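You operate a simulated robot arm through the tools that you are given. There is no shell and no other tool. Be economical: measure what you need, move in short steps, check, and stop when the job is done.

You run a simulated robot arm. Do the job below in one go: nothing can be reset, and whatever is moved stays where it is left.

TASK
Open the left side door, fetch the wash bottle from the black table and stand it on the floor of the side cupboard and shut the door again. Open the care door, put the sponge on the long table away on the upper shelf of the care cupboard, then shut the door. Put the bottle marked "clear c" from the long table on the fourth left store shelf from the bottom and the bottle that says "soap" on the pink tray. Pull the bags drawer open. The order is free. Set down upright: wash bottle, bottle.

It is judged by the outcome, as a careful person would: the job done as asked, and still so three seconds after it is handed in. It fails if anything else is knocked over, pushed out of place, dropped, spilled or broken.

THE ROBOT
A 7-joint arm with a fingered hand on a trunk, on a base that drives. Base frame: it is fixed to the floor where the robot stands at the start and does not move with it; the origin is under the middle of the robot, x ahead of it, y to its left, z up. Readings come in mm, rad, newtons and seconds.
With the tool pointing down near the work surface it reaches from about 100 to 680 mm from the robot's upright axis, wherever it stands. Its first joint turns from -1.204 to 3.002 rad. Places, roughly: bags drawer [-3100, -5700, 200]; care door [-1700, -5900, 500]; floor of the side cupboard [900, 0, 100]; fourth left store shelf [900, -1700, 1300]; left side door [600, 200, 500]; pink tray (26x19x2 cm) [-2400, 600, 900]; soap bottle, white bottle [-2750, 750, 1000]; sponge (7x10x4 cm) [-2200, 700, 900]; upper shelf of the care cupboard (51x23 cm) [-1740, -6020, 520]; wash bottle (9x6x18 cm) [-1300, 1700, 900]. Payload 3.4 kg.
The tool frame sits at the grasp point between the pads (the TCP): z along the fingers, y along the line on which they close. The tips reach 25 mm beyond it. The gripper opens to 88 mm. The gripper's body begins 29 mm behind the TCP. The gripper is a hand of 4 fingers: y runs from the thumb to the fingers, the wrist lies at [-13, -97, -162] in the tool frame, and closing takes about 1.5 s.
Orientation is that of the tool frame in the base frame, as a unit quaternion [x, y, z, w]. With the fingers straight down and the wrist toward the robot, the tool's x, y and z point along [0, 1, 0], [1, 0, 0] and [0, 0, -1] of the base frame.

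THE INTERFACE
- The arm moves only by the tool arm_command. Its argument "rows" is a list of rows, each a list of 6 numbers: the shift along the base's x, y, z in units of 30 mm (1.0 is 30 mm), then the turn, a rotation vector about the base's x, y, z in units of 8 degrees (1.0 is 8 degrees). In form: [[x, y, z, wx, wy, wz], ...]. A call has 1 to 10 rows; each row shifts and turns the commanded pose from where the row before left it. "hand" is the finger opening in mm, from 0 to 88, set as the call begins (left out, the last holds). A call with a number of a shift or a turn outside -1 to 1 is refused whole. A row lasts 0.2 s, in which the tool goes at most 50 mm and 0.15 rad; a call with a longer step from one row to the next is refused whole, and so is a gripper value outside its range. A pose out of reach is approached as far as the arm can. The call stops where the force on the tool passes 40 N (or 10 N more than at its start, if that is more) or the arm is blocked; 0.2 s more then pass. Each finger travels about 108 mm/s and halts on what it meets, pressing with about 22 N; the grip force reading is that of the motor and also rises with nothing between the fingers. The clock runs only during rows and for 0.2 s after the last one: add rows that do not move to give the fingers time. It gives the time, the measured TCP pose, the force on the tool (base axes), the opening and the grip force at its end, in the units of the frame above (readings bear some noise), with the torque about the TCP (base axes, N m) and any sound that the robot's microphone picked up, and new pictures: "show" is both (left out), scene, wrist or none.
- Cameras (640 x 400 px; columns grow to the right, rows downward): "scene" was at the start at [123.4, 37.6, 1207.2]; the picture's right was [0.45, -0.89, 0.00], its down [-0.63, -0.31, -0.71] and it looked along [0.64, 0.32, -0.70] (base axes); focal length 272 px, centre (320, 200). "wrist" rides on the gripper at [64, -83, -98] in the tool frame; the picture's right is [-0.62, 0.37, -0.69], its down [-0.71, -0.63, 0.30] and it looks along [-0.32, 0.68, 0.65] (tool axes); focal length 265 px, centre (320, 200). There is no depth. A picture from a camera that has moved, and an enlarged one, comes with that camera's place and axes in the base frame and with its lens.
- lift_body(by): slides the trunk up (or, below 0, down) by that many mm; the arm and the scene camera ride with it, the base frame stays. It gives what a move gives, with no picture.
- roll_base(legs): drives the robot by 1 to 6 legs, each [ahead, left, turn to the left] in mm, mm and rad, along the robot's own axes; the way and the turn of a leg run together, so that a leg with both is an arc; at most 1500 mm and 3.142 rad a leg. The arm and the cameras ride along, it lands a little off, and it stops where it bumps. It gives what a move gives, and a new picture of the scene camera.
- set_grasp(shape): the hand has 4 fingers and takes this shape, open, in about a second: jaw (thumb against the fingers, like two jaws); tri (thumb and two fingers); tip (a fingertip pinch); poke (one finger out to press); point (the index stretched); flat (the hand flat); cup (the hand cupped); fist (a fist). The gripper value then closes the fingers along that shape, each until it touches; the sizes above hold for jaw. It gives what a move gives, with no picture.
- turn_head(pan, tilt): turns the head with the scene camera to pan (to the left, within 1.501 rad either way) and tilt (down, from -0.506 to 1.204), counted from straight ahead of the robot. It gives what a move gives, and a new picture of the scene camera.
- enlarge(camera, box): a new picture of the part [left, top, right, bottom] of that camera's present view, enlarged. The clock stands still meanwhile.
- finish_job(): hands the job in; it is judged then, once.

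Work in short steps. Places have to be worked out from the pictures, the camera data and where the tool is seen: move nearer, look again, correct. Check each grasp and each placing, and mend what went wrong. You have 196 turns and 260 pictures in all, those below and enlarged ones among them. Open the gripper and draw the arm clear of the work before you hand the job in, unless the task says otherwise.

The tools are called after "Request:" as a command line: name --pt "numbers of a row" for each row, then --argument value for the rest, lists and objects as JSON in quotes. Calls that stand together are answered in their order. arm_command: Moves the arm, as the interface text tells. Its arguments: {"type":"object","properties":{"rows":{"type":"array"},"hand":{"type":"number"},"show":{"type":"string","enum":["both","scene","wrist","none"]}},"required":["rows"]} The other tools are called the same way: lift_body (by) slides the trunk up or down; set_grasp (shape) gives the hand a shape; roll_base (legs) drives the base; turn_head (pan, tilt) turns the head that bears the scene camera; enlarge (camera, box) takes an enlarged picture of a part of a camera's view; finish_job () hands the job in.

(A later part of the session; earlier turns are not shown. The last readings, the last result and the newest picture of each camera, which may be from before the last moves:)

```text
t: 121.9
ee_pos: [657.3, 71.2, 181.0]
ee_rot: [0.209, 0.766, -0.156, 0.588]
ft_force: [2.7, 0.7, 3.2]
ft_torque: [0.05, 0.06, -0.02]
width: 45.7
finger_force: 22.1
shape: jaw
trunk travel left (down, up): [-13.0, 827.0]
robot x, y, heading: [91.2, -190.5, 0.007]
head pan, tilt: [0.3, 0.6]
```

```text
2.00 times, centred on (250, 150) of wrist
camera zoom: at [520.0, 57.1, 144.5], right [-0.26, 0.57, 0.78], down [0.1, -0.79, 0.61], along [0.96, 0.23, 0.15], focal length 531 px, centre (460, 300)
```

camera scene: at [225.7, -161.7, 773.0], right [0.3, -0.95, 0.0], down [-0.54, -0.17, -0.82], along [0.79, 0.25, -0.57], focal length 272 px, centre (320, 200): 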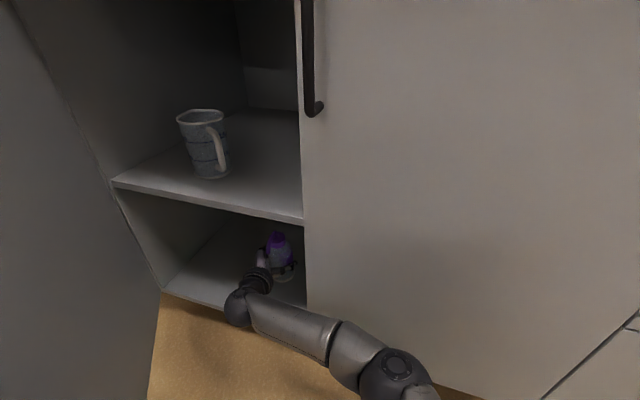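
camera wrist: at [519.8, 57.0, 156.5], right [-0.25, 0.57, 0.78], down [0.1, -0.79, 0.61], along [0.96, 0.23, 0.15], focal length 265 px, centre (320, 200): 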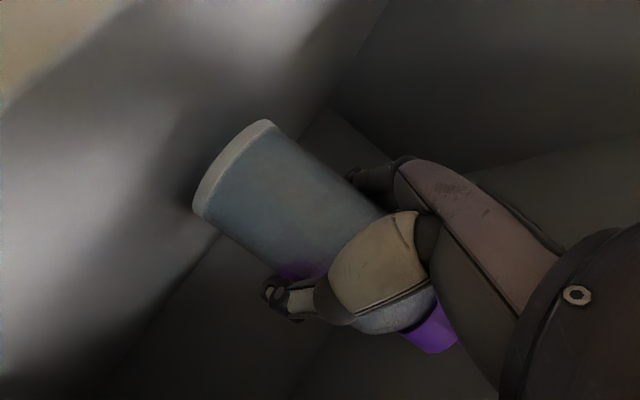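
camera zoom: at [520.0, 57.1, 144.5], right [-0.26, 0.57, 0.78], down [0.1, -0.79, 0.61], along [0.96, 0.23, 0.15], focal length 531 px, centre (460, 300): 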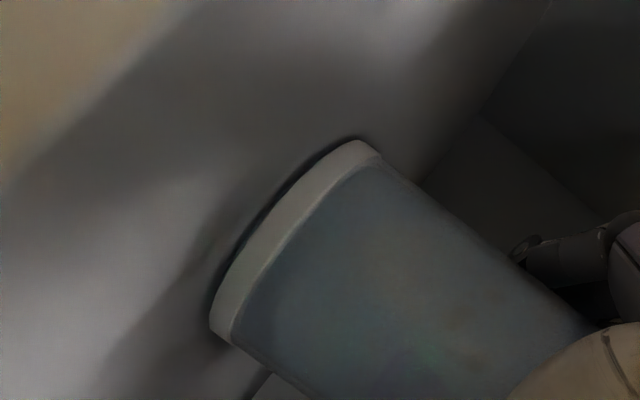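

Contact made (force changed by ~5 N). I lower 2 mm more and open the fingers.

Request:
lift_body --by -2

Request:
arm_command --pt "0 0 0 0 0 0" --pt "0 0 0 0 0 0" --pt "0 0 0 0 0 0" --pt "0 0 0 0 0 0" --hand 86

```text
t: 122.4
ee_pos: [656.6, 72.5, 179.6]
ee_rot: [0.208, 0.766, -0.156, 0.587]
ft_force: [2.0, -0.2, 5.9]
ft_torque: [0.04, 0.1, -0.03]
width: 45.6
finger_force: 21.3
shape: jaw
trunk travel left (down, up): [-11.0, 829.0]
robot x, y, heading: [90.9, -190.8, 0.009]
head pan, tilt: [0.3, 0.6]
```

```text
t: 123.4
ee_pos: [657.3, 72.6, 179.8]
ee_rot: [0.209, 0.766, -0.156, 0.587]
ft_force: [-0.6, 0.6, 0.2]
ft_torque: [0.03, -0.01, 0.04]
width: 86.0
finger_force: 0.1
shape: jaw
trunk travel left (down, up): [-11.0, 829.0]
robot x, y, heading: [89.6, -191.3, 0.009]
head pan, tilt: [0.3, 0.6]
camera scene: at [225.5, -161.8, 708.0], right [0.3, -0.95, 0.0], down [-0.54, -0.17, -0.83], along [0.79, 0.25, -0.56], focal length 272 px, centre (320, 200)
camera wrist: at [519.7, 57.0, 141.6], right [-0.25, 0.57, 0.78], down [0.1, -0.79, 0.61], along [0.96, 0.23, 0.15], focal length 265 px, centre (320, 200)
```

scene: 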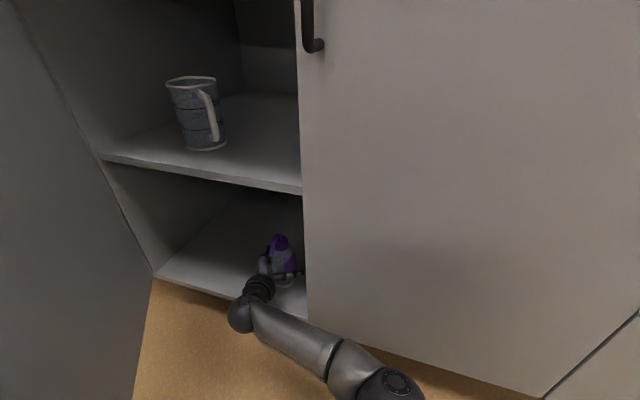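
wrist: 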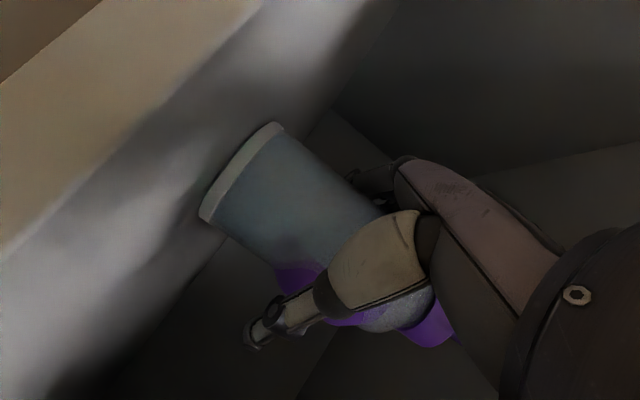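

Bottle stands free. I withdraw along the finger direction by a diagonal base move, then look.

Request:
roll_base --legs '[[-95, 55, 0]]'

Request:
enlarge --camera "wrist" --box '[0, 0, 640, 400]'

```text
t: 124.6
ee_pos: [562.2, 126.0, 177.8]
ee_rot: [0.209, 0.767, -0.156, 0.587]
ft_force: [0.1, -0.3, 0.4]
ft_torque: [0.0, 0.02, 0.03]
width: 85.8
finger_force: 0.0
shape: jaw
trunk travel left (down, up): [-11.0, 829.0]
robot x, y, heading: [-1.7, -135.5, 0.007]
head pan, tilt: [0.3, 0.6]
camera scene: at [130.1, -107.7, 708.0], right [0.3, -0.95, 0.0], down [-0.54, -0.17, -0.83], along [0.79, 0.25, -0.56], focal length 272 px, centre (320, 200)
```

scene: 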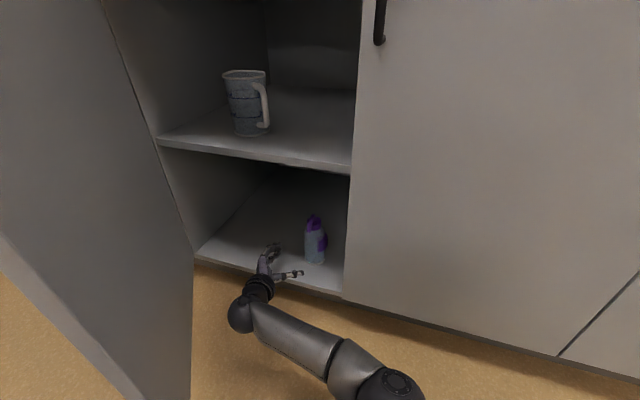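

```text
1.00 times, centred on (320, 200) of wrist (not enlarged: the box is as wide or as high as the picture)
camera zoom: at [424.4, 111.1, 141.8], right [-0.25, 0.57, 0.78], down [0.1, -0.79, 0.61], along [0.96, 0.23, 0.15], focal length 265 px, centre (320, 200)
```

zoom: 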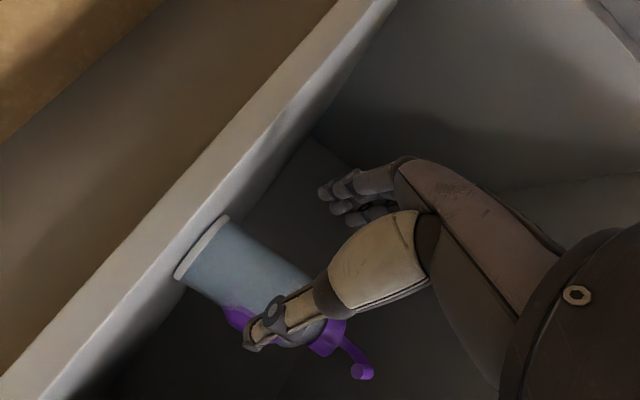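

Bottle stands well inside. I back out, shifting right to clear the door edge.

Request:
roll_base --legs '[[-70, 0, 0], [-150, -100, 0], [-350, 0, 0]]'

Request:
lift_body --by 300

Request:
turn_head --pan 0.3 --tilt 0.6

```text
t: 128.6
ee_pos: [-17.3, 21.6, 180.1]
ee_rot: [0.205, 0.767, -0.154, 0.588]
ft_force: [0.8, -0.2, 0.2]
ft_torque: [0.01, -0.01, 0.02]
width: 85.7
finger_force: 0.0
shape: jaw
trunk travel left (down, up): [-11.0, 829.0]
robot x, y, heading: [-583.1, -244.5, 0.022]
head pan, tilt: [0.3, 0.6]
camera scene: at [-446.3, -215.8, 708.0], right [0.31, -0.95, 0.0], down [-0.54, -0.18, -0.83], along [0.78, 0.26, -0.56], focal length 272 px, centre (320, 200)
```

scene: 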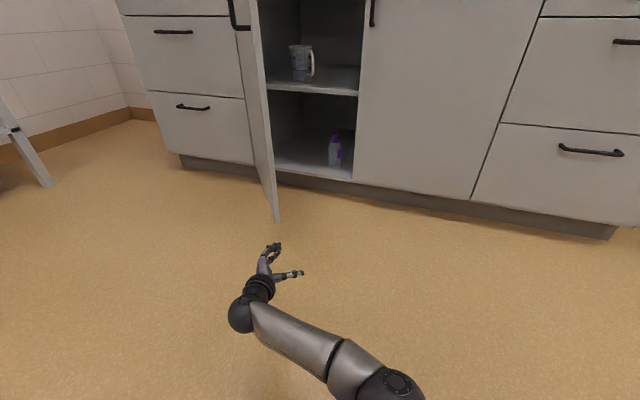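

```text
t: 131.6
ee_pos: [-16.8, 21.8, 479.4]
ee_rot: [0.205, 0.768, -0.154, 0.587]
ft_force: [0.8, 0.9, 0.5]
ft_torque: [0.03, 0.01, -0.02]
width: 85.9
finger_force: 0.0
shape: jaw
trunk travel left (down, up): [-311.0, 529.0]
robot x, y, heading: [-578.0, -247.4, 0.022]
head pan, tilt: [0.3, 0.6]
```

```text
t: 132.2
ee_pos: [-17.3, 22.2, 479.3]
ee_rot: [0.205, 0.768, -0.154, 0.588]
ft_force: [0.5, 0.2, -0.7]
ft_torque: [0.01, 0.01, -0.02]
width: 85.8
finger_force: 0.0
shape: jaw
trunk travel left (down, up): [-311.0, 529.0]
robot x, y, heading: [-579.0, -247.8, 0.016]
head pan, tilt: [0.3, 0.6]
camera scene: at [-446.3, -215.8, 1008.0], right [0.31, -0.95, 0.0], down [-0.54, -0.18, -0.83], along [0.78, 0.26, -0.56], focal length 272 px, centre (320, 200)
```

scene: 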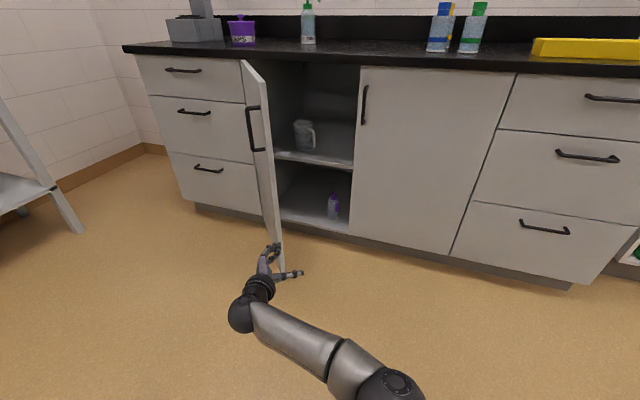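

The wash bottle is standing inside. To shut the door I make a closed hand, shift left so the hand faces the door's outer side at y≈215, below the handle, and push ahead.

Request:
arm_command --pt "0 0 0 0 0 0" --pt "0 0 0 0 0 0" --pt "0 0 0 0 0 0" --pt "0 0 0 0 0 0" --pt "0 0 0 0 0 0" --hand 0 --show "none"

Request:
roll_base --legs '[[0, 195, -0.018], [330, 0, 0]]'

```text
t: 133.4
ee_pos: [-16.8, 22.9, 478.0]
ee_rot: [0.205, 0.767, -0.153, 0.589]
ft_force: [-0.2, 0.9, -1.0]
ft_torque: [0.01, 0.02, 0.01]
width: 0.0
finger_force: 21.7
shape: jaw
trunk travel left (down, up): [-311.0, 529.0]
robot x, y, heading: [-582.1, -245.9, 0.019]
head pan, tilt: [0.3, 0.6]
```

```text
t: 136.7
ee_pos: [316.5, 200.9, 478.4]
ee_rot: [0.215, 0.765, -0.161, 0.586]
ft_force: [-0.1, -0.7, -0.4]
ft_torque: [0.02, -0.01, 0.0]
width: 0.0
finger_force: 21.9
shape: jaw
trunk travel left (down, up): [-311.0, 529.0]
robot x, y, heading: [-256.4, -49.5, -0.004]
head pan, tilt: [0.3, 0.6]
camera scene: at [-119.0, -26.3, 1008.0], right [0.29, -0.96, 0.0], down [-0.54, -0.16, -0.83], along [0.79, 0.24, -0.56], focal length 272 px, centre (320, 200)
```

scene: 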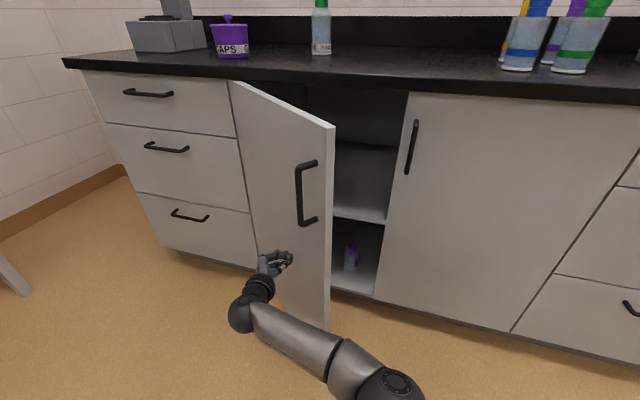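

The door is moving shut. I keep pushing ahead.

Request:
roll_base --legs '[[160, 0, 0]]'

Request:
roll_base --legs '[[40, 0, 0]]'

```text
t: 138.2
ee_pos: [476.2, 199.3, 479.0]
ee_rot: [0.215, 0.764, -0.16, 0.587]
ft_force: [0.3, 0.6, -0.3]
ft_torque: [0.03, -0.01, -0.01]
width: 0.0
finger_force: 22.0
shape: jaw
trunk travel left (down, up): [-311.0, 529.0]
robot x, y, heading: [-90.5, -54.9, -0.005]
head pan, tilt: [0.3, 0.6]
camera scene: at [42.4, -27.2, 1008.0], right [0.29, -0.96, 0.0], down [-0.54, -0.16, -0.83], along [0.79, 0.24, -0.56], focal length 272 px, centre (320, 200)
```

scene: 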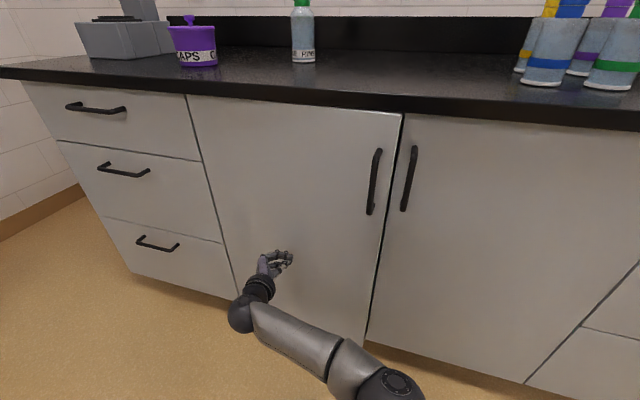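

```text
t: 139.0
ee_pos: [518.1, 200.5, 479.2]
ee_rot: [0.214, 0.764, -0.162, 0.586]
ft_force: [0.6, -0.3, 0.1]
ft_torque: [-0.01, 0.02, -0.01]
width: 0.0
finger_force: 22.0
shape: jaw
trunk travel left (down, up): [-311.0, 529.0]
robot x, y, heading: [-51.4, -55.9, -0.005]
head pan, tilt: [0.3, 0.6]
camera scene: at [82.6, -27.4, 1008.0], right [0.29, -0.96, 0.0], down [-0.54, -0.16, -0.83], along [0.79, 0.24, -0.57], focal length 272 px, centre (320, 200)
```

scene: 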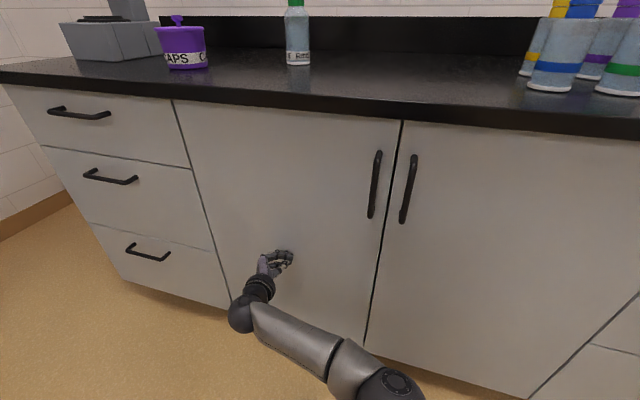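

The door looks flush. One gentle arm push to make sure, then zoom in.

Request:
arm_command --pt "0.3 0 0 0 0 0" --pt "0.3 0 0 0 0 0" --pt "0 0 0 0 0 0" --show "none"

Request:
enlarge --camera "scene" --box '[300, 90, 460, 190]'

```text
t: 139.8
ee_pos: [524.7, 197.6, 478.5]
ee_rot: [0.211, 0.766, -0.158, 0.586]
ft_force: [-22.4, 7.6, -0.2]
ft_torque: [0.01, 0.03, 0.01]
width: 0.0
finger_force: 21.7
shape: jaw
out of reach, approached as far as the arm can: row 1, 2
trunk travel left (down, up): [-311.0, 529.0]
robot x, y, heading: [-54.9, -56.1, -0.0]
head pan, tilt: [0.3, 0.6]
```

```text
4.00 times, centred on (380, 140) of scene
camera zoom: at [80.2, -26.5, 1008.3], right [0.29, -0.96, 0.0], down [-0.54, -0.17, -0.83], along [0.79, 0.24, -0.56], focal length 1089 px, centre (80, 440)
```

zoom: 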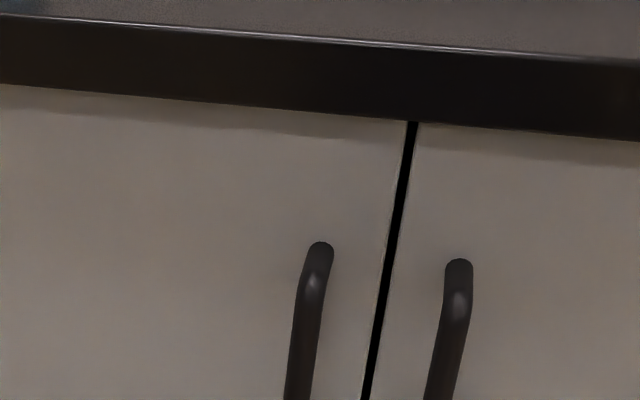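

The door is firmly shut. Now I back off, raise the trunk and head for the long table's far (+y) side, facing -y.

Request:
roll_base --legs '[[-500, 0, 0], [0, 0, -1.571], [0, -850, 0]]'

Request:
lift_body --by 500

Request:
turn_head --pan -1.45 --tilt 0.35

```text
t: 150.9
ee_pos: [-1180.7, -605.3, 476.9]
ee_rot: [0.697, 0.381, -0.532, 0.295]
ft_force: [0.3, 0.0, 0.1]
ft_torque: [0.02, 0.0, 0.01]
width: 0.0
finger_force: 21.7
shape: jaw
trunk travel left (down, up): [-311.0, 529.0]
robot x, y, heading: [-1417.7, -20.6, -1.598]
head pan, tilt: [0.3, 0.6]
camera scene: at [-1392.4, -154.0, 1008.0], right [-0.96, -0.27, 0.0], down [-0.15, 0.54, -0.83], along [0.22, -0.79, -0.56], focal length 272 px, centre (320, 200)
```

scene: 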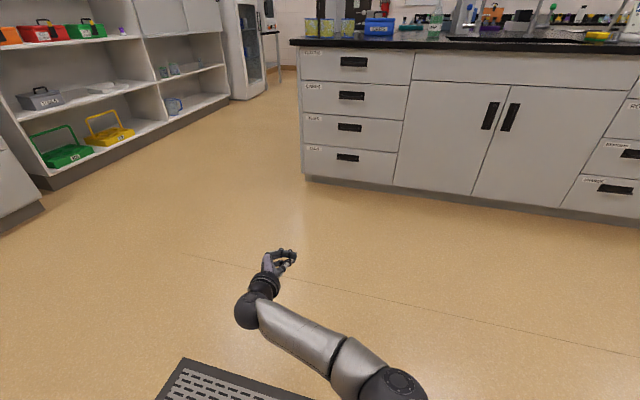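

```text
refused: 500 is not a number from -400 to 400
```

```text
t: 152.7
ee_pos: [-1181.1, -604.9, 477.7]
ee_rot: [0.696, 0.381, -0.532, 0.295]
ft_force: [-0.3, -0.1, 0.3]
ft_torque: [-0.01, 0.01, 0.01]
width: 0.1
finger_force: 22.3
shape: jaw
trunk travel left (down, up): [-311.0, 529.0]
robot x, y, heading: [-1410.2, -22.0, -1.6]
head pan, tilt: [-1.45, 0.351]
camera scene: at [-1508.9, -77.5, 1030.8], right [-0.09, 1.0, 0.0], down [0.34, 0.03, -0.94], along [-0.94, -0.09, -0.34], focal length 272 px, centre (320, 200)
```

scene: 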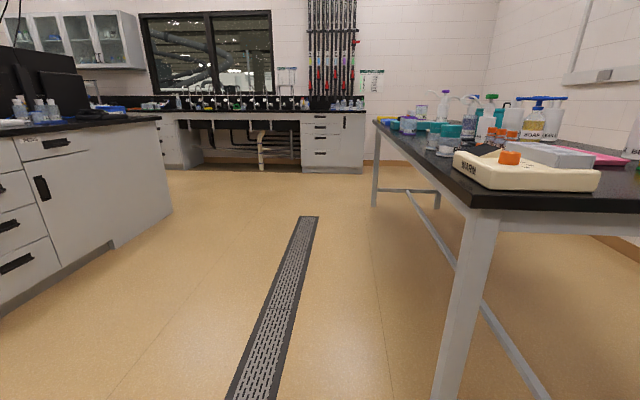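

I raise the trunk high and move around to the table's +y side.

Request:
lift_body --by 400

Request:
roll_base --legs '[[-900, 0, 0.03], [-180, -120, 0]]'

Request:
turn_head --pan -1.2 --tilt 0.4

```text
t: 156.5
ee_pos: [-1181.9, -605.2, 878.2]
ee_rot: [0.697, 0.381, -0.532, 0.295]
ft_force: [-0.9, 0.5, 0.9]
ft_torque: [-0.01, 0.0, 0.0]
width: 0.0
finger_force: 22.1
shape: jaw
trunk travel left (down, up): [-711.0, 129.0]
robot x, y, heading: [-1412.7, -17.3, -1.598]
head pan, tilt: [-1.45, 0.351]
```

```text
t: 162.5
ee_pos: [-1266.8, 488.6, 878.0]
ee_rot: [0.696, 0.382, -0.531, 0.296]
ft_force: [-1.4, 0.5, -0.2]
ft_torque: [0.03, 0.03, -0.01]
width: 0.0
finger_force: 22.3
shape: jaw
trunk travel left (down, up): [-711.0, 129.0]
robot x, y, heading: [-1506.7, 1070.7, -1.597]
head pan, tilt: [-1.45, 0.351]
camera scene: at [-1597.4, 1015.6, 1430.8], right [-0.1, 1.0, 0.0], down [0.34, 0.03, -0.94], along [-0.93, -0.09, -0.34], focal length 272 px, centre (320, 200)
```

scene: 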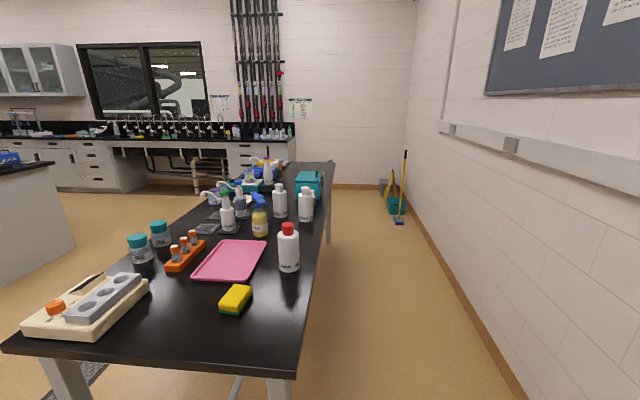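

```text
t: 163.3
ee_pos: [-1267.1, 487.3, 877.2]
ee_rot: [0.696, 0.382, -0.531, 0.295]
ft_force: [-0.3, -0.6, 0.6]
ft_torque: [0.03, 0.0, -0.03]
width: 0.0
finger_force: 22.4
shape: jaw
trunk travel left (down, up): [-711.0, 129.0]
robot x, y, heading: [-1504.1, 1073.0, -1.599]
head pan, tilt: [-1.201, 0.4]
camera scene: at [-1591.4, 992.3, 1426.3], right [-0.34, 0.94, 0.0], down [0.37, 0.13, -0.92], along [-0.87, -0.31, -0.39], focal length 272 px, centre (320, 200)
```

scene: 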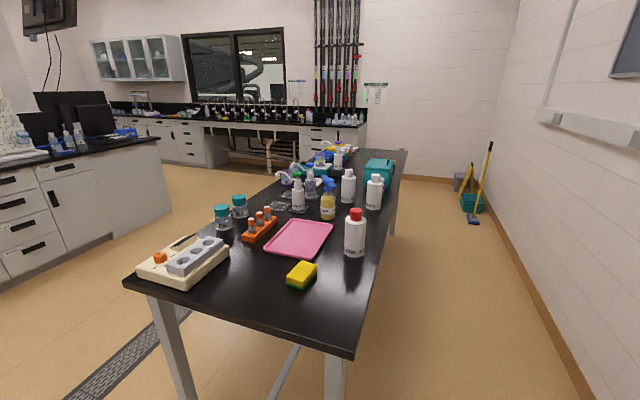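

A clear view of the long table. I enlarge to read the labels.

Request:
enlarge --camera "scene" --box '[260, 140, 420, 270]'

Request:
enlarge --camera "scene" --box '[320, 160, 400, 220]'

```text
3.08 times, centred on (340, 205) of scene
camera zoom: at [-1591.4, 992.3, 1426.3], right [-0.34, 0.94, 0.0], down [0.37, 0.13, -0.92], along [-0.87, -0.31, -0.39], focal length 838 px, centre (258, 185)
```

zoom: 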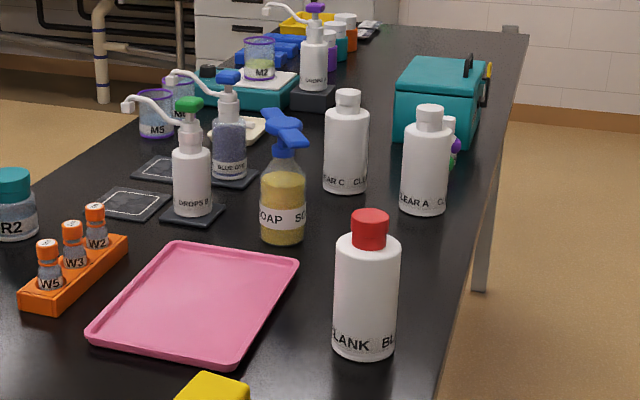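

```text
6.67 times, centred on (360, 190) of scene
camera zoom: at [-1591.4, 992.3, 1426.3], right [-0.34, 0.94, 0.0], down [0.37, 0.13, -0.92], along [-0.87, -0.31, -0.39], focal length 1815 px, centre (53, 267)
```

zoom: 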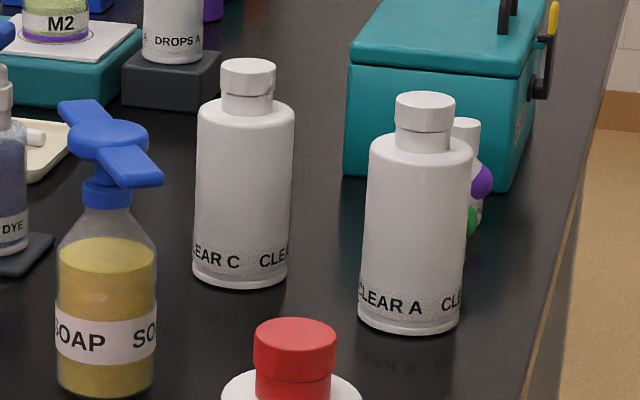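

Soap is the yellow bottle with the blue trigger at about (-2657,651); CLEAR C is the left white bottle at about (-2870,692); tray centre about (-2447,594). I raise and tuck the arm so it clears the table, then move along the aisle.

Request:
arm_command --pt "-0.5 0.5 0.93 0 0 0" --pt "-0.5 0.5 0.93 0 0 0" --pt "-0.5 0.5 0.93 0 0 0" --pt "-0.5 0.5 0.93 0 0 0" --pt "-0.5 0.5 0.93 0 0 0" --pt "-0.5 0.5 0.93 0 0 0" --pt "-0.5 0.5 0.93 0 0 0" --pt "-0.5 0.5 0.93 0 0 0" --pt "-0.5 0.5 0.93 0 0 0" --show "none"

Request:
lift_body --by 129

Request:
roll_base --legs '[[-130, -300, 0.028]]'

```text
t: 165.3
ee_pos: [-1403.8, 623.0, 1126.2]
ee_rot: [0.696, 0.382, -0.531, 0.297]
ft_force: [0.7, 0.6, -0.3]
ft_torque: [-0.02, 0.0, 0.0]
width: 0.0
finger_force: 22.0
shape: jaw
trunk travel left (down, up): [-711.0, 129.0]
robot x, y, heading: [-1501.0, 1069.9, -1.598]
head pan, tilt: [-1.201, 0.4]
```

```text
t: 166.9
ee_pos: [-1403.3, 622.1, 1254.7]
ee_rot: [0.696, 0.383, -0.531, 0.295]
ft_force: [-0.9, 0.7, -0.2]
ft_torque: [0.0, 0.02, 0.03]
width: 0.0
finger_force: 21.7
shape: jaw
trunk travel left (down, up): [-840.0, 0.0]
robot x, y, heading: [-1505.3, 1074.4, -1.596]
head pan, tilt: [-1.201, 0.4]
```

```text
t: 169.0
ee_pos: [-1680.0, 759.3, 1254.8]
ee_rot: [0.691, 0.392, -0.527, 0.302]
ft_force: [-0.3, 0.3, 0.5]
ft_torque: [0.02, -0.04, 0.03]
width: 0.3
finger_force: 22.0
shape: jaw
trunk travel left (down, up): [-840.0, 0.0]
robot x, y, heading: [-1789.3, 1207.5, -1.577]
head pan, tilt: [-1.201, 0.4]
camera scene: at [-1876.8, 1124.3, 1555.3], right [-0.36, 0.93, 0.0], down [0.36, 0.14, -0.92], along [-0.86, -0.33, -0.39], focal length 272 px, centre (320, 200)
```

scene: 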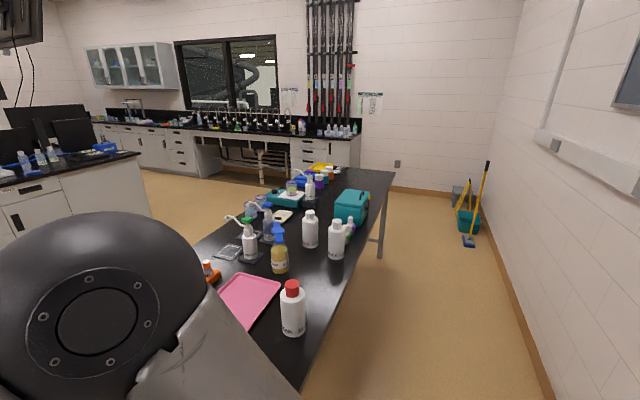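

Positions agree. I strafe along the aisle to x≈-2600.

Request:
roll_base --legs '[[10, -820, 0.0]]'

Request:
turn_head --pan 0.1 --tilt 0.85

```text
t: 173.3
ee_pos: [-2477.5, 751.2, 1255.7]
ee_rot: [0.693, 0.388, -0.529, 0.299]
ft_force: [0.5, 0.3, 0.1]
ft_torque: [-0.01, -0.02, 0.0]
width: 0.1
finger_force: 21.8
shape: jaw
trunk travel left (down, up): [-840.0, 0.0]
robot x, y, heading: [-2581.4, 1200.7, -1.583]
head pan, tilt: [-1.201, 0.4]
camera scene: at [-2670.6, 1119.4, 1555.3], right [-0.35, 0.94, 0.0], down [0.36, 0.14, -0.92], along [-0.86, -0.32, -0.39], focal length 272 px, centre (320, 200)
```

scene: 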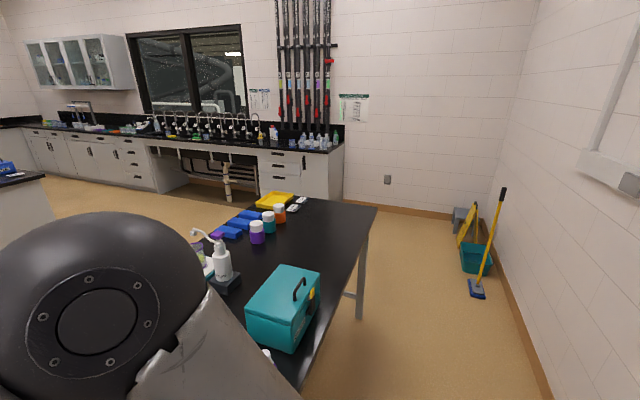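

```text
t: 174.7
ee_pos: [-2477.5, 751.8, 1255.8]
ee_rot: [0.694, 0.387, -0.528, 0.299]
ft_force: [-0.4, -0.3, 0.0]
ft_torque: [0.03, 0.0, -0.02]
width: 0.1
finger_force: 21.7
shape: jaw
trunk travel left (down, up): [-840.0, 0.0]
robot x, y, heading: [-2582.0, 1200.7, -1.584]
head pan, tilt: [0.099, 0.85]
camera scene: at [-2577.0, 1074.1, 1516.2], right [-1.0, -0.09, 0.0], down [-0.07, 0.75, -0.66], along [0.06, -0.66, -0.75], focal length 272 px, centre (320, 200)
```

scene: 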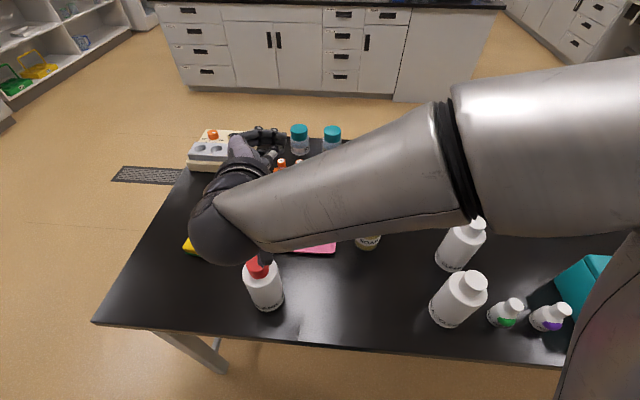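

The hand already points 30° right, 15° down. I move it over a spot 120 mm before the soap bottle, opening the hand, then lower the trunk.

Request:
arm_command --pt "-0.86 0.06 0 0 0 0" --pt "-0.86 0.06 0 0 0 0" --pt "-0.86 0.06 0 0 0 0" --pt "-0.86 0.06 0 0 0 0" --pt "-0.86 0.06 0 0 0 0" --hand 88 --show "none"

Request:
lift_body --by -290

Request:
arm_command --pt "0 0 0 0 0 0"

```text
t: 175.9
ee_pos: [-2608.0, 759.2, 1255.1]
ee_rot: [0.693, 0.388, -0.528, 0.3]
ft_force: [-0.5, -1.3, -0.3]
ft_torque: [0.01, -0.04, -0.03]
width: 87.9
finger_force: 0.1
shape: jaw
trunk travel left (down, up): [-840.0, 0.0]
robot x, y, heading: [-2583.7, 1199.1, -1.578]
head pan, tilt: [0.099, 0.85]
```

```text
t: 178.9
ee_pos: [-2605.5, 759.5, 965.8]
ee_rot: [0.693, 0.387, -0.529, 0.3]
ft_force: [-0.2, -0.6, 0.3]
ft_torque: [-0.01, 0.0, 0.01]
width: 87.9
finger_force: 0.0
shape: jaw
trunk travel left (down, up): [-550.0, 290.0]
robot x, y, heading: [-2585.3, 1202.1, -1.581]
head pan, tilt: [0.099, 0.85]
```

```text
t: 179.3
ee_pos: [-2604.4, 759.5, 964.7]
ee_rot: [0.693, 0.387, -0.529, 0.3]
ft_force: [0.0, 0.1, 1.2]
ft_torque: [0.03, -0.03, -0.02]
width: 87.7
finger_force: 0.1
shape: jaw
trunk travel left (down, up): [-550.0, 290.0]
robot x, y, heading: [-2581.8, 1200.3, -1.581]
head pan, tilt: [0.099, 0.85]
camera scene: at [-2577.0, 1074.1, 1226.2], right [-1.0, -0.09, 0.0], down [-0.07, 0.75, -0.66], along [0.06, -0.66, -0.75], focal length 272 px, centre (320, 200)
camera wrist: at [-2616.4, 899.5, 927.7], right [0.57, 0.24, 0.78], down [-0.79, -0.08, 0.61], along [0.21, -0.97, 0.15], focal length 265 px, centre (320, 200)
```

scene: 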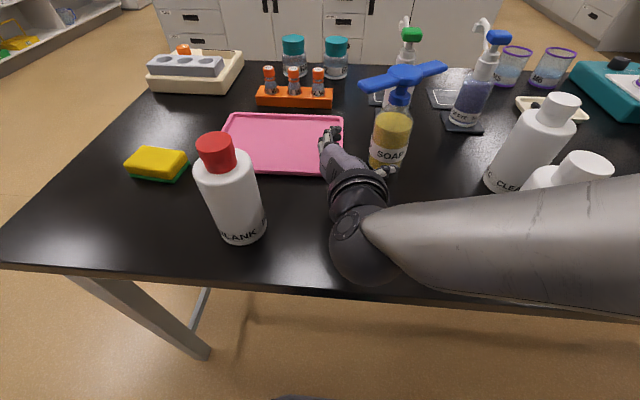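
wrist: 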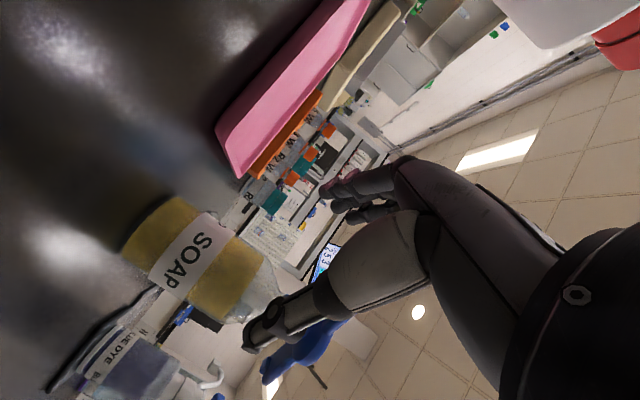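

Soap bottle centre ≈ (-2668,660), straight ahead of the hand by 118 mm. I advance onto it, lowering slightly.

Request:
arm_command --pt "-0.476 -0.775 -0.4 0 0 0" --pt "-0.476 -0.775 -0.4 0 0 0" --pt "-0.476 -0.775 -0.38 0 0 0" --pt "-0.3 -0.5 0 0 0 0"

```text
t: 180.3
ee_pos: [-2657.5, 673.5, 927.7]
ee_rot: [0.693, 0.388, -0.529, 0.299]
ft_force: [0.0, 0.3, 0.0]
ft_torque: [0.0, 0.01, 0.0]
width: 87.5
finger_force: 0.0
shape: jaw
trunk travel left (down, up): [-550.0, 290.0]
robot x, y, heading: [-2581.4, 1198.3, -1.58]
head pan, tilt: [0.099, 0.85]
camera scene: at [-2577.0, 1073.9, 1226.1], right [-1.0, -0.09, 0.0], down [-0.07, 0.75, -0.66], along [0.06, -0.66, -0.75], focal length 272 px, centre (320, 200)
camera wrist: at [-2669.2, 814.2, 890.7], right [0.57, 0.24, 0.78], down [-0.79, -0.08, 0.61], along [0.21, -0.97, 0.15], focal length 265 px, centre (320, 200)
```

scene: 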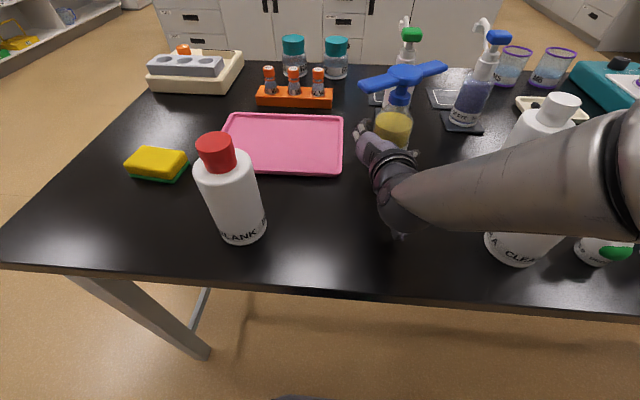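
wrist: 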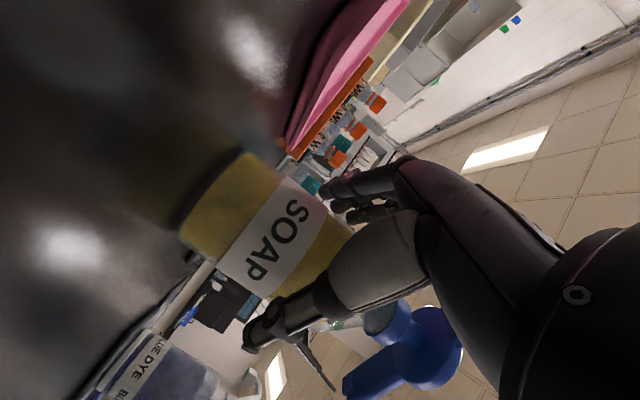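

The forearm passes close to CLEAR A. I pan the head right to check before continuing.

Request:
turn_head --pan -0.7 --tilt 0.8

```text
t: 181.4
ee_pos: [-2657.9, 675.7, 927.7]
ee_rot: [0.694, 0.387, -0.529, 0.299]
ft_force: [-0.2, -0.1, -0.3]
ft_torque: [-0.04, 0.01, 0.01]
width: 87.7
finger_force: 0.0
shape: jaw
trunk travel left (down, up): [-550.0, 290.0]
robot x, y, heading: [-2582.0, 1199.2, -1.579]
head pan, tilt: [-0.7, 0.799]
camera scene: at [-2636.5, 1090.7, 1230.2], right [-0.76, 0.65, 0.0], down [0.47, 0.54, -0.7], along [-0.45, -0.53, -0.72], focal length 272 px, centre (320, 200)
```

scene: 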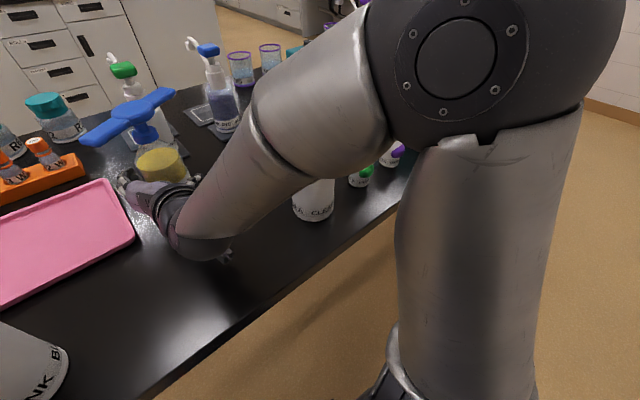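

The forearm is higher and nearer than CLEAR A; no contact. I advance 14 mm more and close on the soap bottle.

Request:
arm_command --pt "-0.25 -0.42 0 0 0 0" --pt "0 0 0 0 0 0" --show "none"

Request:
arm_command --pt "0 0 0 0 0 0" --pt "0 0 0 0 0 0" --pt "0 0 0 0 0 0" --pt "0 0 0 0 0 0" --pt "0 0 0 0 0 0" --pt "0 0 0 0 0 0" --pt "0 0 0 0 0 0" --hand 20 --show "wrist"

```text
t: 182.0
ee_pos: [-2665.6, 662.3, 928.6]
ee_rot: [0.694, 0.387, -0.529, 0.298]
ft_force: [0.6, 0.3, 0.2]
ft_torque: [0.0, -0.04, -0.02]
width: 87.6
finger_force: 0.1
shape: jaw
trunk travel left (down, up): [-550.0, 290.0]
robot x, y, heading: [-2588.9, 1199.6, -1.579]
head pan, tilt: [-0.7, 0.799]
```

```text
t: 183.6
ee_pos: [-2665.5, 661.8, 927.5]
ee_rot: [0.694, 0.387, -0.528, 0.299]
ft_force: [-0.2, 0.3, 0.2]
ft_torque: [0.04, 0.05, 0.04]
width: 60.7
finger_force: 21.5
shape: jaw
trunk travel left (down, up): [-550.0, 290.0]
robot x, y, heading: [-2585.5, 1199.2, -1.578]
head pan, tilt: [-0.7, 0.799]
camera wrist: at [-2676.5, 801.6, 890.9], right [0.57, 0.24, 0.78], down [-0.79, -0.08, 0.61], along [0.21, -0.97, 0.15], focal length 265 px, centre (320, 200)
```

wrist: 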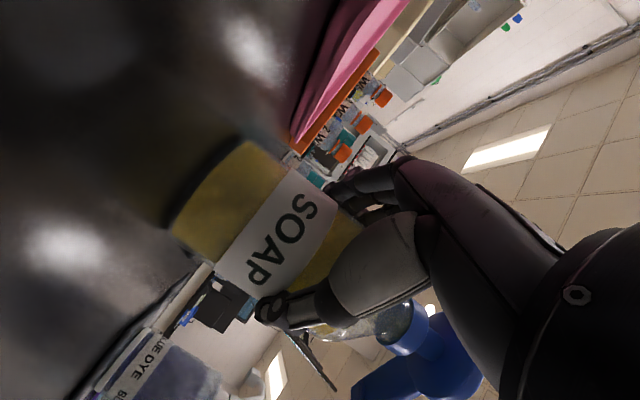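

Gripped at 60.7 mm. I lift by the trunk and check hold.

Request:
lift_body --by 70

Request:
turn_head --pan 0.15 --tilt 0.85

```text
t: 184.7
ee_pos: [-2664.5, 659.5, 997.0]
ee_rot: [0.694, 0.387, -0.528, 0.299]
ft_force: [0.5, 0.1, -4.7]
ft_torque: [0.09, -0.07, 0.02]
width: 60.7
finger_force: 21.9
shape: jaw
trunk travel left (down, up): [-620.0, 220.0]
robot x, y, heading: [-2583.1, 1200.4, -1.583]
head pan, tilt: [-0.7, 0.799]
```

```text
t: 185.8
ee_pos: [-2665.0, 663.1, 997.3]
ee_rot: [0.694, 0.387, -0.529, 0.299]
ft_force: [-0.1, 0.1, -5.7]
ft_torque: [0.08, -0.01, -0.03]
width: 60.5
finger_force: 22.0
shape: jaw
trunk travel left (down, up): [-620.0, 220.0]
robot x, y, heading: [-2582.1, 1203.7, -1.58]
head pan, tilt: [0.15, 0.85]
camera scene: at [-2573.3, 1073.6, 1296.0], right [-0.99, -0.14, 0.0], down [-0.1, 0.74, -0.66], along [0.09, -0.65, -0.75], focal length 272 px, centre (320, 200)
```

scene: 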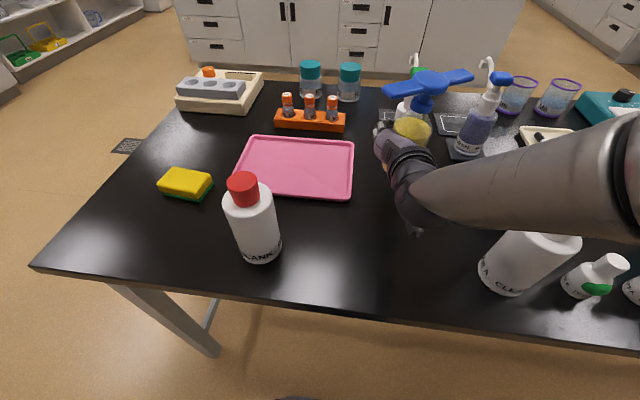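

Soap held firmly. The tray spans x -2584..-2320, y 500..695. I swing the bottle over it, unyawing the hand to keep away from the BLANK bottle.

Request:
arm_command --pt "0.89 -0.29 0 0 0 0.625" --pt "0.89 -0.29 0 0 0 0.625" --pt "0.89 -0.29 0 0 0 0.625" --pt "0.89 -0.29 0 0 0 0.625" --pt "0.89 -0.29 0 0 0 0.625" --pt "0.89 -0.29 0 0 0 0.625"

```text
t: 187.2
ee_pos: [-2504.8, 607.6, 1001.0]
ee_rot: [0.569, 0.554, -0.433, 0.426]
ft_force: [-0.2, 0.3, -5.2]
ft_torque: [0.08, 0.01, 0.02]
width: 60.4
finger_force: 22.3
shape: jaw
trunk travel left (down, up): [-620.0, 220.0]
robot x, y, heading: [-2582.6, 1200.3, -1.578]
head pan, tilt: [0.15, 0.85]
camera scene: at [-2572.7, 1072.9, 1296.0], right [-0.99, -0.14, 0.0], down [-0.1, 0.74, -0.66], along [0.09, -0.65, -0.75], focal length 272 px, centre (320, 200)
camera wrist: at [-2583.3, 722.3, 962.8], right [0.38, 0.5, 0.78], down [-0.64, -0.47, 0.61], along [0.67, -0.73, 0.14], focal length 265 px, centre (320, 200)
```

scene: 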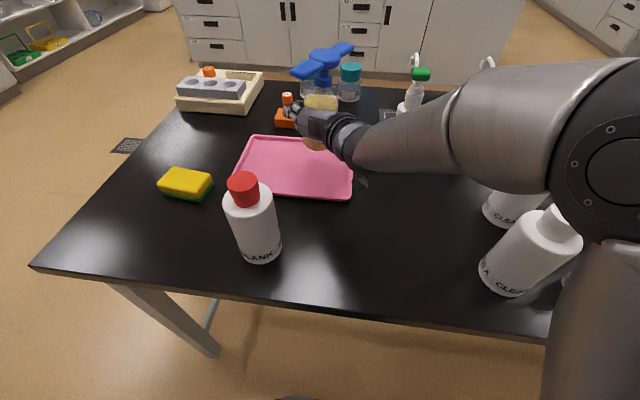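
wrist: 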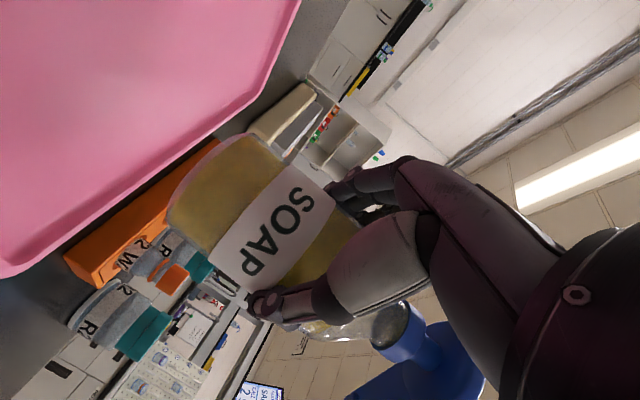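

The elbow would come down near CLEAR A here. I raise, strafe the robot 150 mm left (+x), and bring the hand back over the tray.

Request:
lift_body --by 140

Request:
roll_base --legs '[[0, 160, 0.0]]'

Request:
arm_command --pt "-0.9 0 0 0 0 0" --pt "-0.9 0 0 0 0 0" --pt "-0.9 0 0 0 0 0" --pt "-0.9 0 0 0 0 0" --pt "-0.9 0 0 0 0 0" --pt "-0.9 0 0 0 0 0" --show "scene"

```text
t: 188.9
ee_pos: [-2505.1, 608.4, 1141.0]
ee_rot: [0.57, 0.553, -0.433, 0.426]
ft_force: [-0.6, -0.1, -5.0]
ft_torque: [0.08, 0.0, 0.0]
width: 60.6
finger_force: 21.6
shape: jaw
trunk travel left (down, up): [-760.0, 80.0]
robot x, y, heading: [-2581.7, 1201.9, -1.583]
head pan, tilt: [0.15, 0.85]
```

```text
t: 190.3
ee_pos: [-2351.4, 604.5, 1140.8]
ee_rot: [0.572, 0.551, -0.436, 0.424]
ft_force: [0.1, 0.5, -5.1]
ft_torque: [0.1, -0.01, 0.0]
width: 60.4
finger_force: 21.9
shape: jaw
trunk travel left (down, up): [-760.0, 80.0]
robot x, y, heading: [-2426.7, 1200.4, -1.59]
head pan, tilt: [0.15, 0.85]
camera scene: at [-2415.8, 1071.0, 1436.0], right [-0.99, -0.13, 0.0], down [-0.1, 0.75, -0.66], along [0.09, -0.65, -0.75], focal length 272 px, centre (320, 200)
```

scene: 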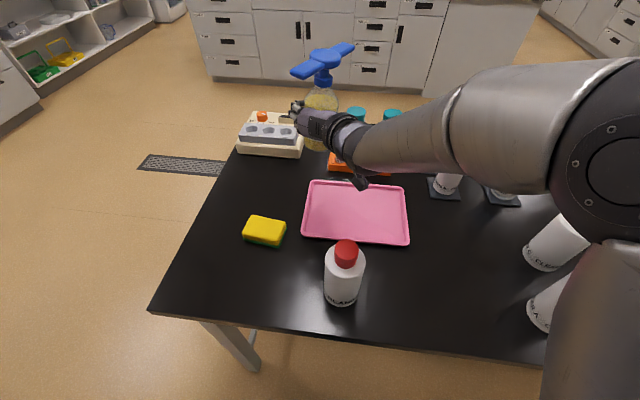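

```text
t: 191.7
ee_pos: [-2513.9, 607.5, 1137.6]
ee_rot: [0.572, 0.551, -0.434, 0.425]
ft_force: [0.0, -0.4, -4.3]
ft_torque: [0.08, 0.02, 0.04]
width: 60.7
finger_force: 22.1
shape: jaw
trunk travel left (down, up): [-760.0, 80.0]
robot x, y, heading: [-2425.2, 1197.0, -1.591]
head pan, tilt: [0.15, 0.85]
camera scene: at [-2418.2, 1071.0, 1436.0], right [-0.99, -0.13, 0.0], down [-0.1, 0.75, -0.66], along [0.09, -0.65, -0.75], focal length 272 px, centre (320, 200)
```

scene: 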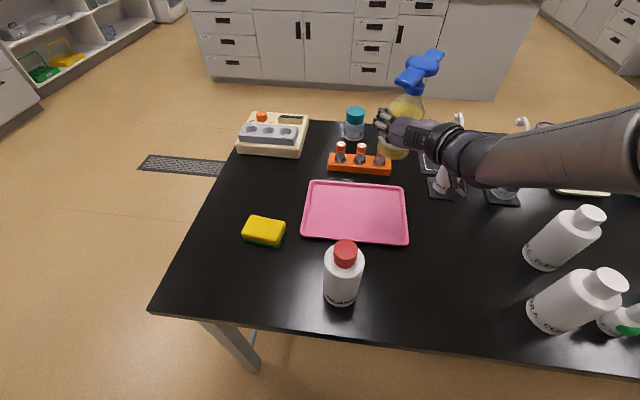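

I check where the elbow is relative to the white bottles.

Request:
turn_head --pan -0.8 --tilt 0.8

```text
t: 192.9
ee_pos: [-2511.4, 607.1, 1138.3]
ee_rot: [0.573, 0.55, -0.436, 0.423]
ft_force: [-1.0, 0.3, -4.9]
ft_torque: [0.09, -0.01, 0.03]
width: 60.1
finger_force: 21.7
shape: jaw
trunk travel left (down, up): [-760.0, 80.0]
robot x, y, heading: [-2426.1, 1198.3, -1.589]
head pan, tilt: [-0.799, 0.799]
camera scene: at [-2485.7, 1093.3, 1440.0], right [-0.68, 0.73, 0.0], down [0.52, 0.49, -0.7], along [-0.51, -0.48, -0.72], focal length 272 px, centre (320, 200)
```

scene: 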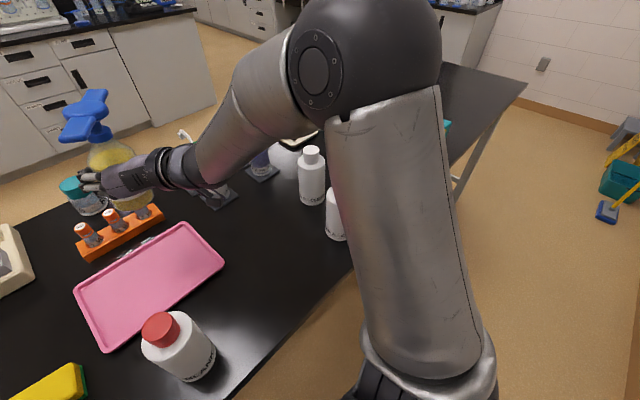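

Elbow is well away now. I lower the trunk toward the tray.

Request:
lift_body --by -190

Request:
turn_head --pan 0.15 --tilt 0.85

```text
t: 195.0
ee_pos: [-2512.4, 607.5, 948.5]
ee_rot: [0.572, 0.551, -0.435, 0.424]
ft_force: [-1.2, -0.4, -5.4]
ft_torque: [0.09, 0.04, 0.02]
width: 60.4
finger_force: 21.9
shape: jaw
trunk travel left (down, up): [-570.0, 270.0]
robot x, y, heading: [-2422.5, 1194.4, -1.59]
head pan, tilt: [-0.799, 0.799]
```

```text
t: 196.3
ee_pos: [-2512.6, 608.0, 947.4]
ee_rot: [0.572, 0.551, -0.435, 0.424]
ft_force: [-0.1, 0.4, -5.3]
ft_torque: [0.08, -0.01, -0.01]
width: 60.6
finger_force: 21.5
shape: jaw
trunk travel left (down, up): [-570.0, 270.0]
robot x, y, heading: [-2423.8, 1197.3, -1.588]
head pan, tilt: [0.15, 0.85]
camera scene: at [-2416.7, 1071.2, 1246.0], right [-0.99, -0.13, 0.0], down [-0.1, 0.75, -0.66], along [0.09, -0.65, -0.75], focal length 272 px, centre (320, 200)
```

scene: 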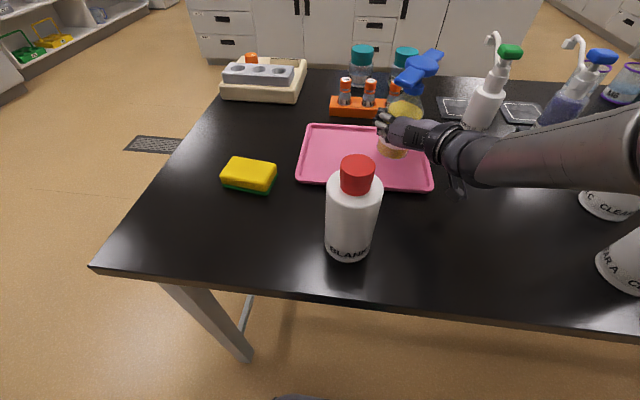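

Bottle hangs above the tray. I lower in small steps to contact.

Request:
lift_body --by -12

Request:
lift_body --by -4

Request:
lift_body --by -3

```text
t: 196.9
ee_pos: [-2511.9, 607.9, 937.1]
ee_rot: [0.571, 0.552, -0.435, 0.424]
ft_force: [1.9, 0.4, -1.1]
ft_torque: [0.01, -0.01, 0.01]
width: 60.6
finger_force: 22.0
shape: jaw
trunk travel left (down, up): [-558.0, 282.0]
robot x, y, heading: [-2422.7, 1197.1, -1.583]
head pan, tilt: [0.15, 0.85]
```

```text
t: 197.4
ee_pos: [-2510.8, 608.5, 933.8]
ee_rot: [0.572, 0.552, -0.434, 0.425]
ft_force: [1.5, 0.2, 2.6]
ft_torque: [-0.01, 0.04, 0.0]
width: 61.2
finger_force: 21.8
shape: jaw
trunk travel left (down, up): [-554.0, 286.0]
robot x, y, heading: [-2426.2, 1200.4, -1.589]
head pan, tilt: [0.15, 0.85]
```

```text
t: 197.9
ee_pos: [-2511.4, 608.8, 931.5]
ee_rot: [0.57, 0.55, -0.436, 0.426]
ft_force: [1.8, -2.5, 8.5]
ft_torque: [-0.15, -0.06, 0.03]
width: 60.9
finger_force: 21.5
shape: jaw
trunk travel left (down, up): [-551.0, 289.0]
robot x, y, heading: [-2428.2, 1200.3, -1.593]
head pan, tilt: [0.15, 0.85]
```

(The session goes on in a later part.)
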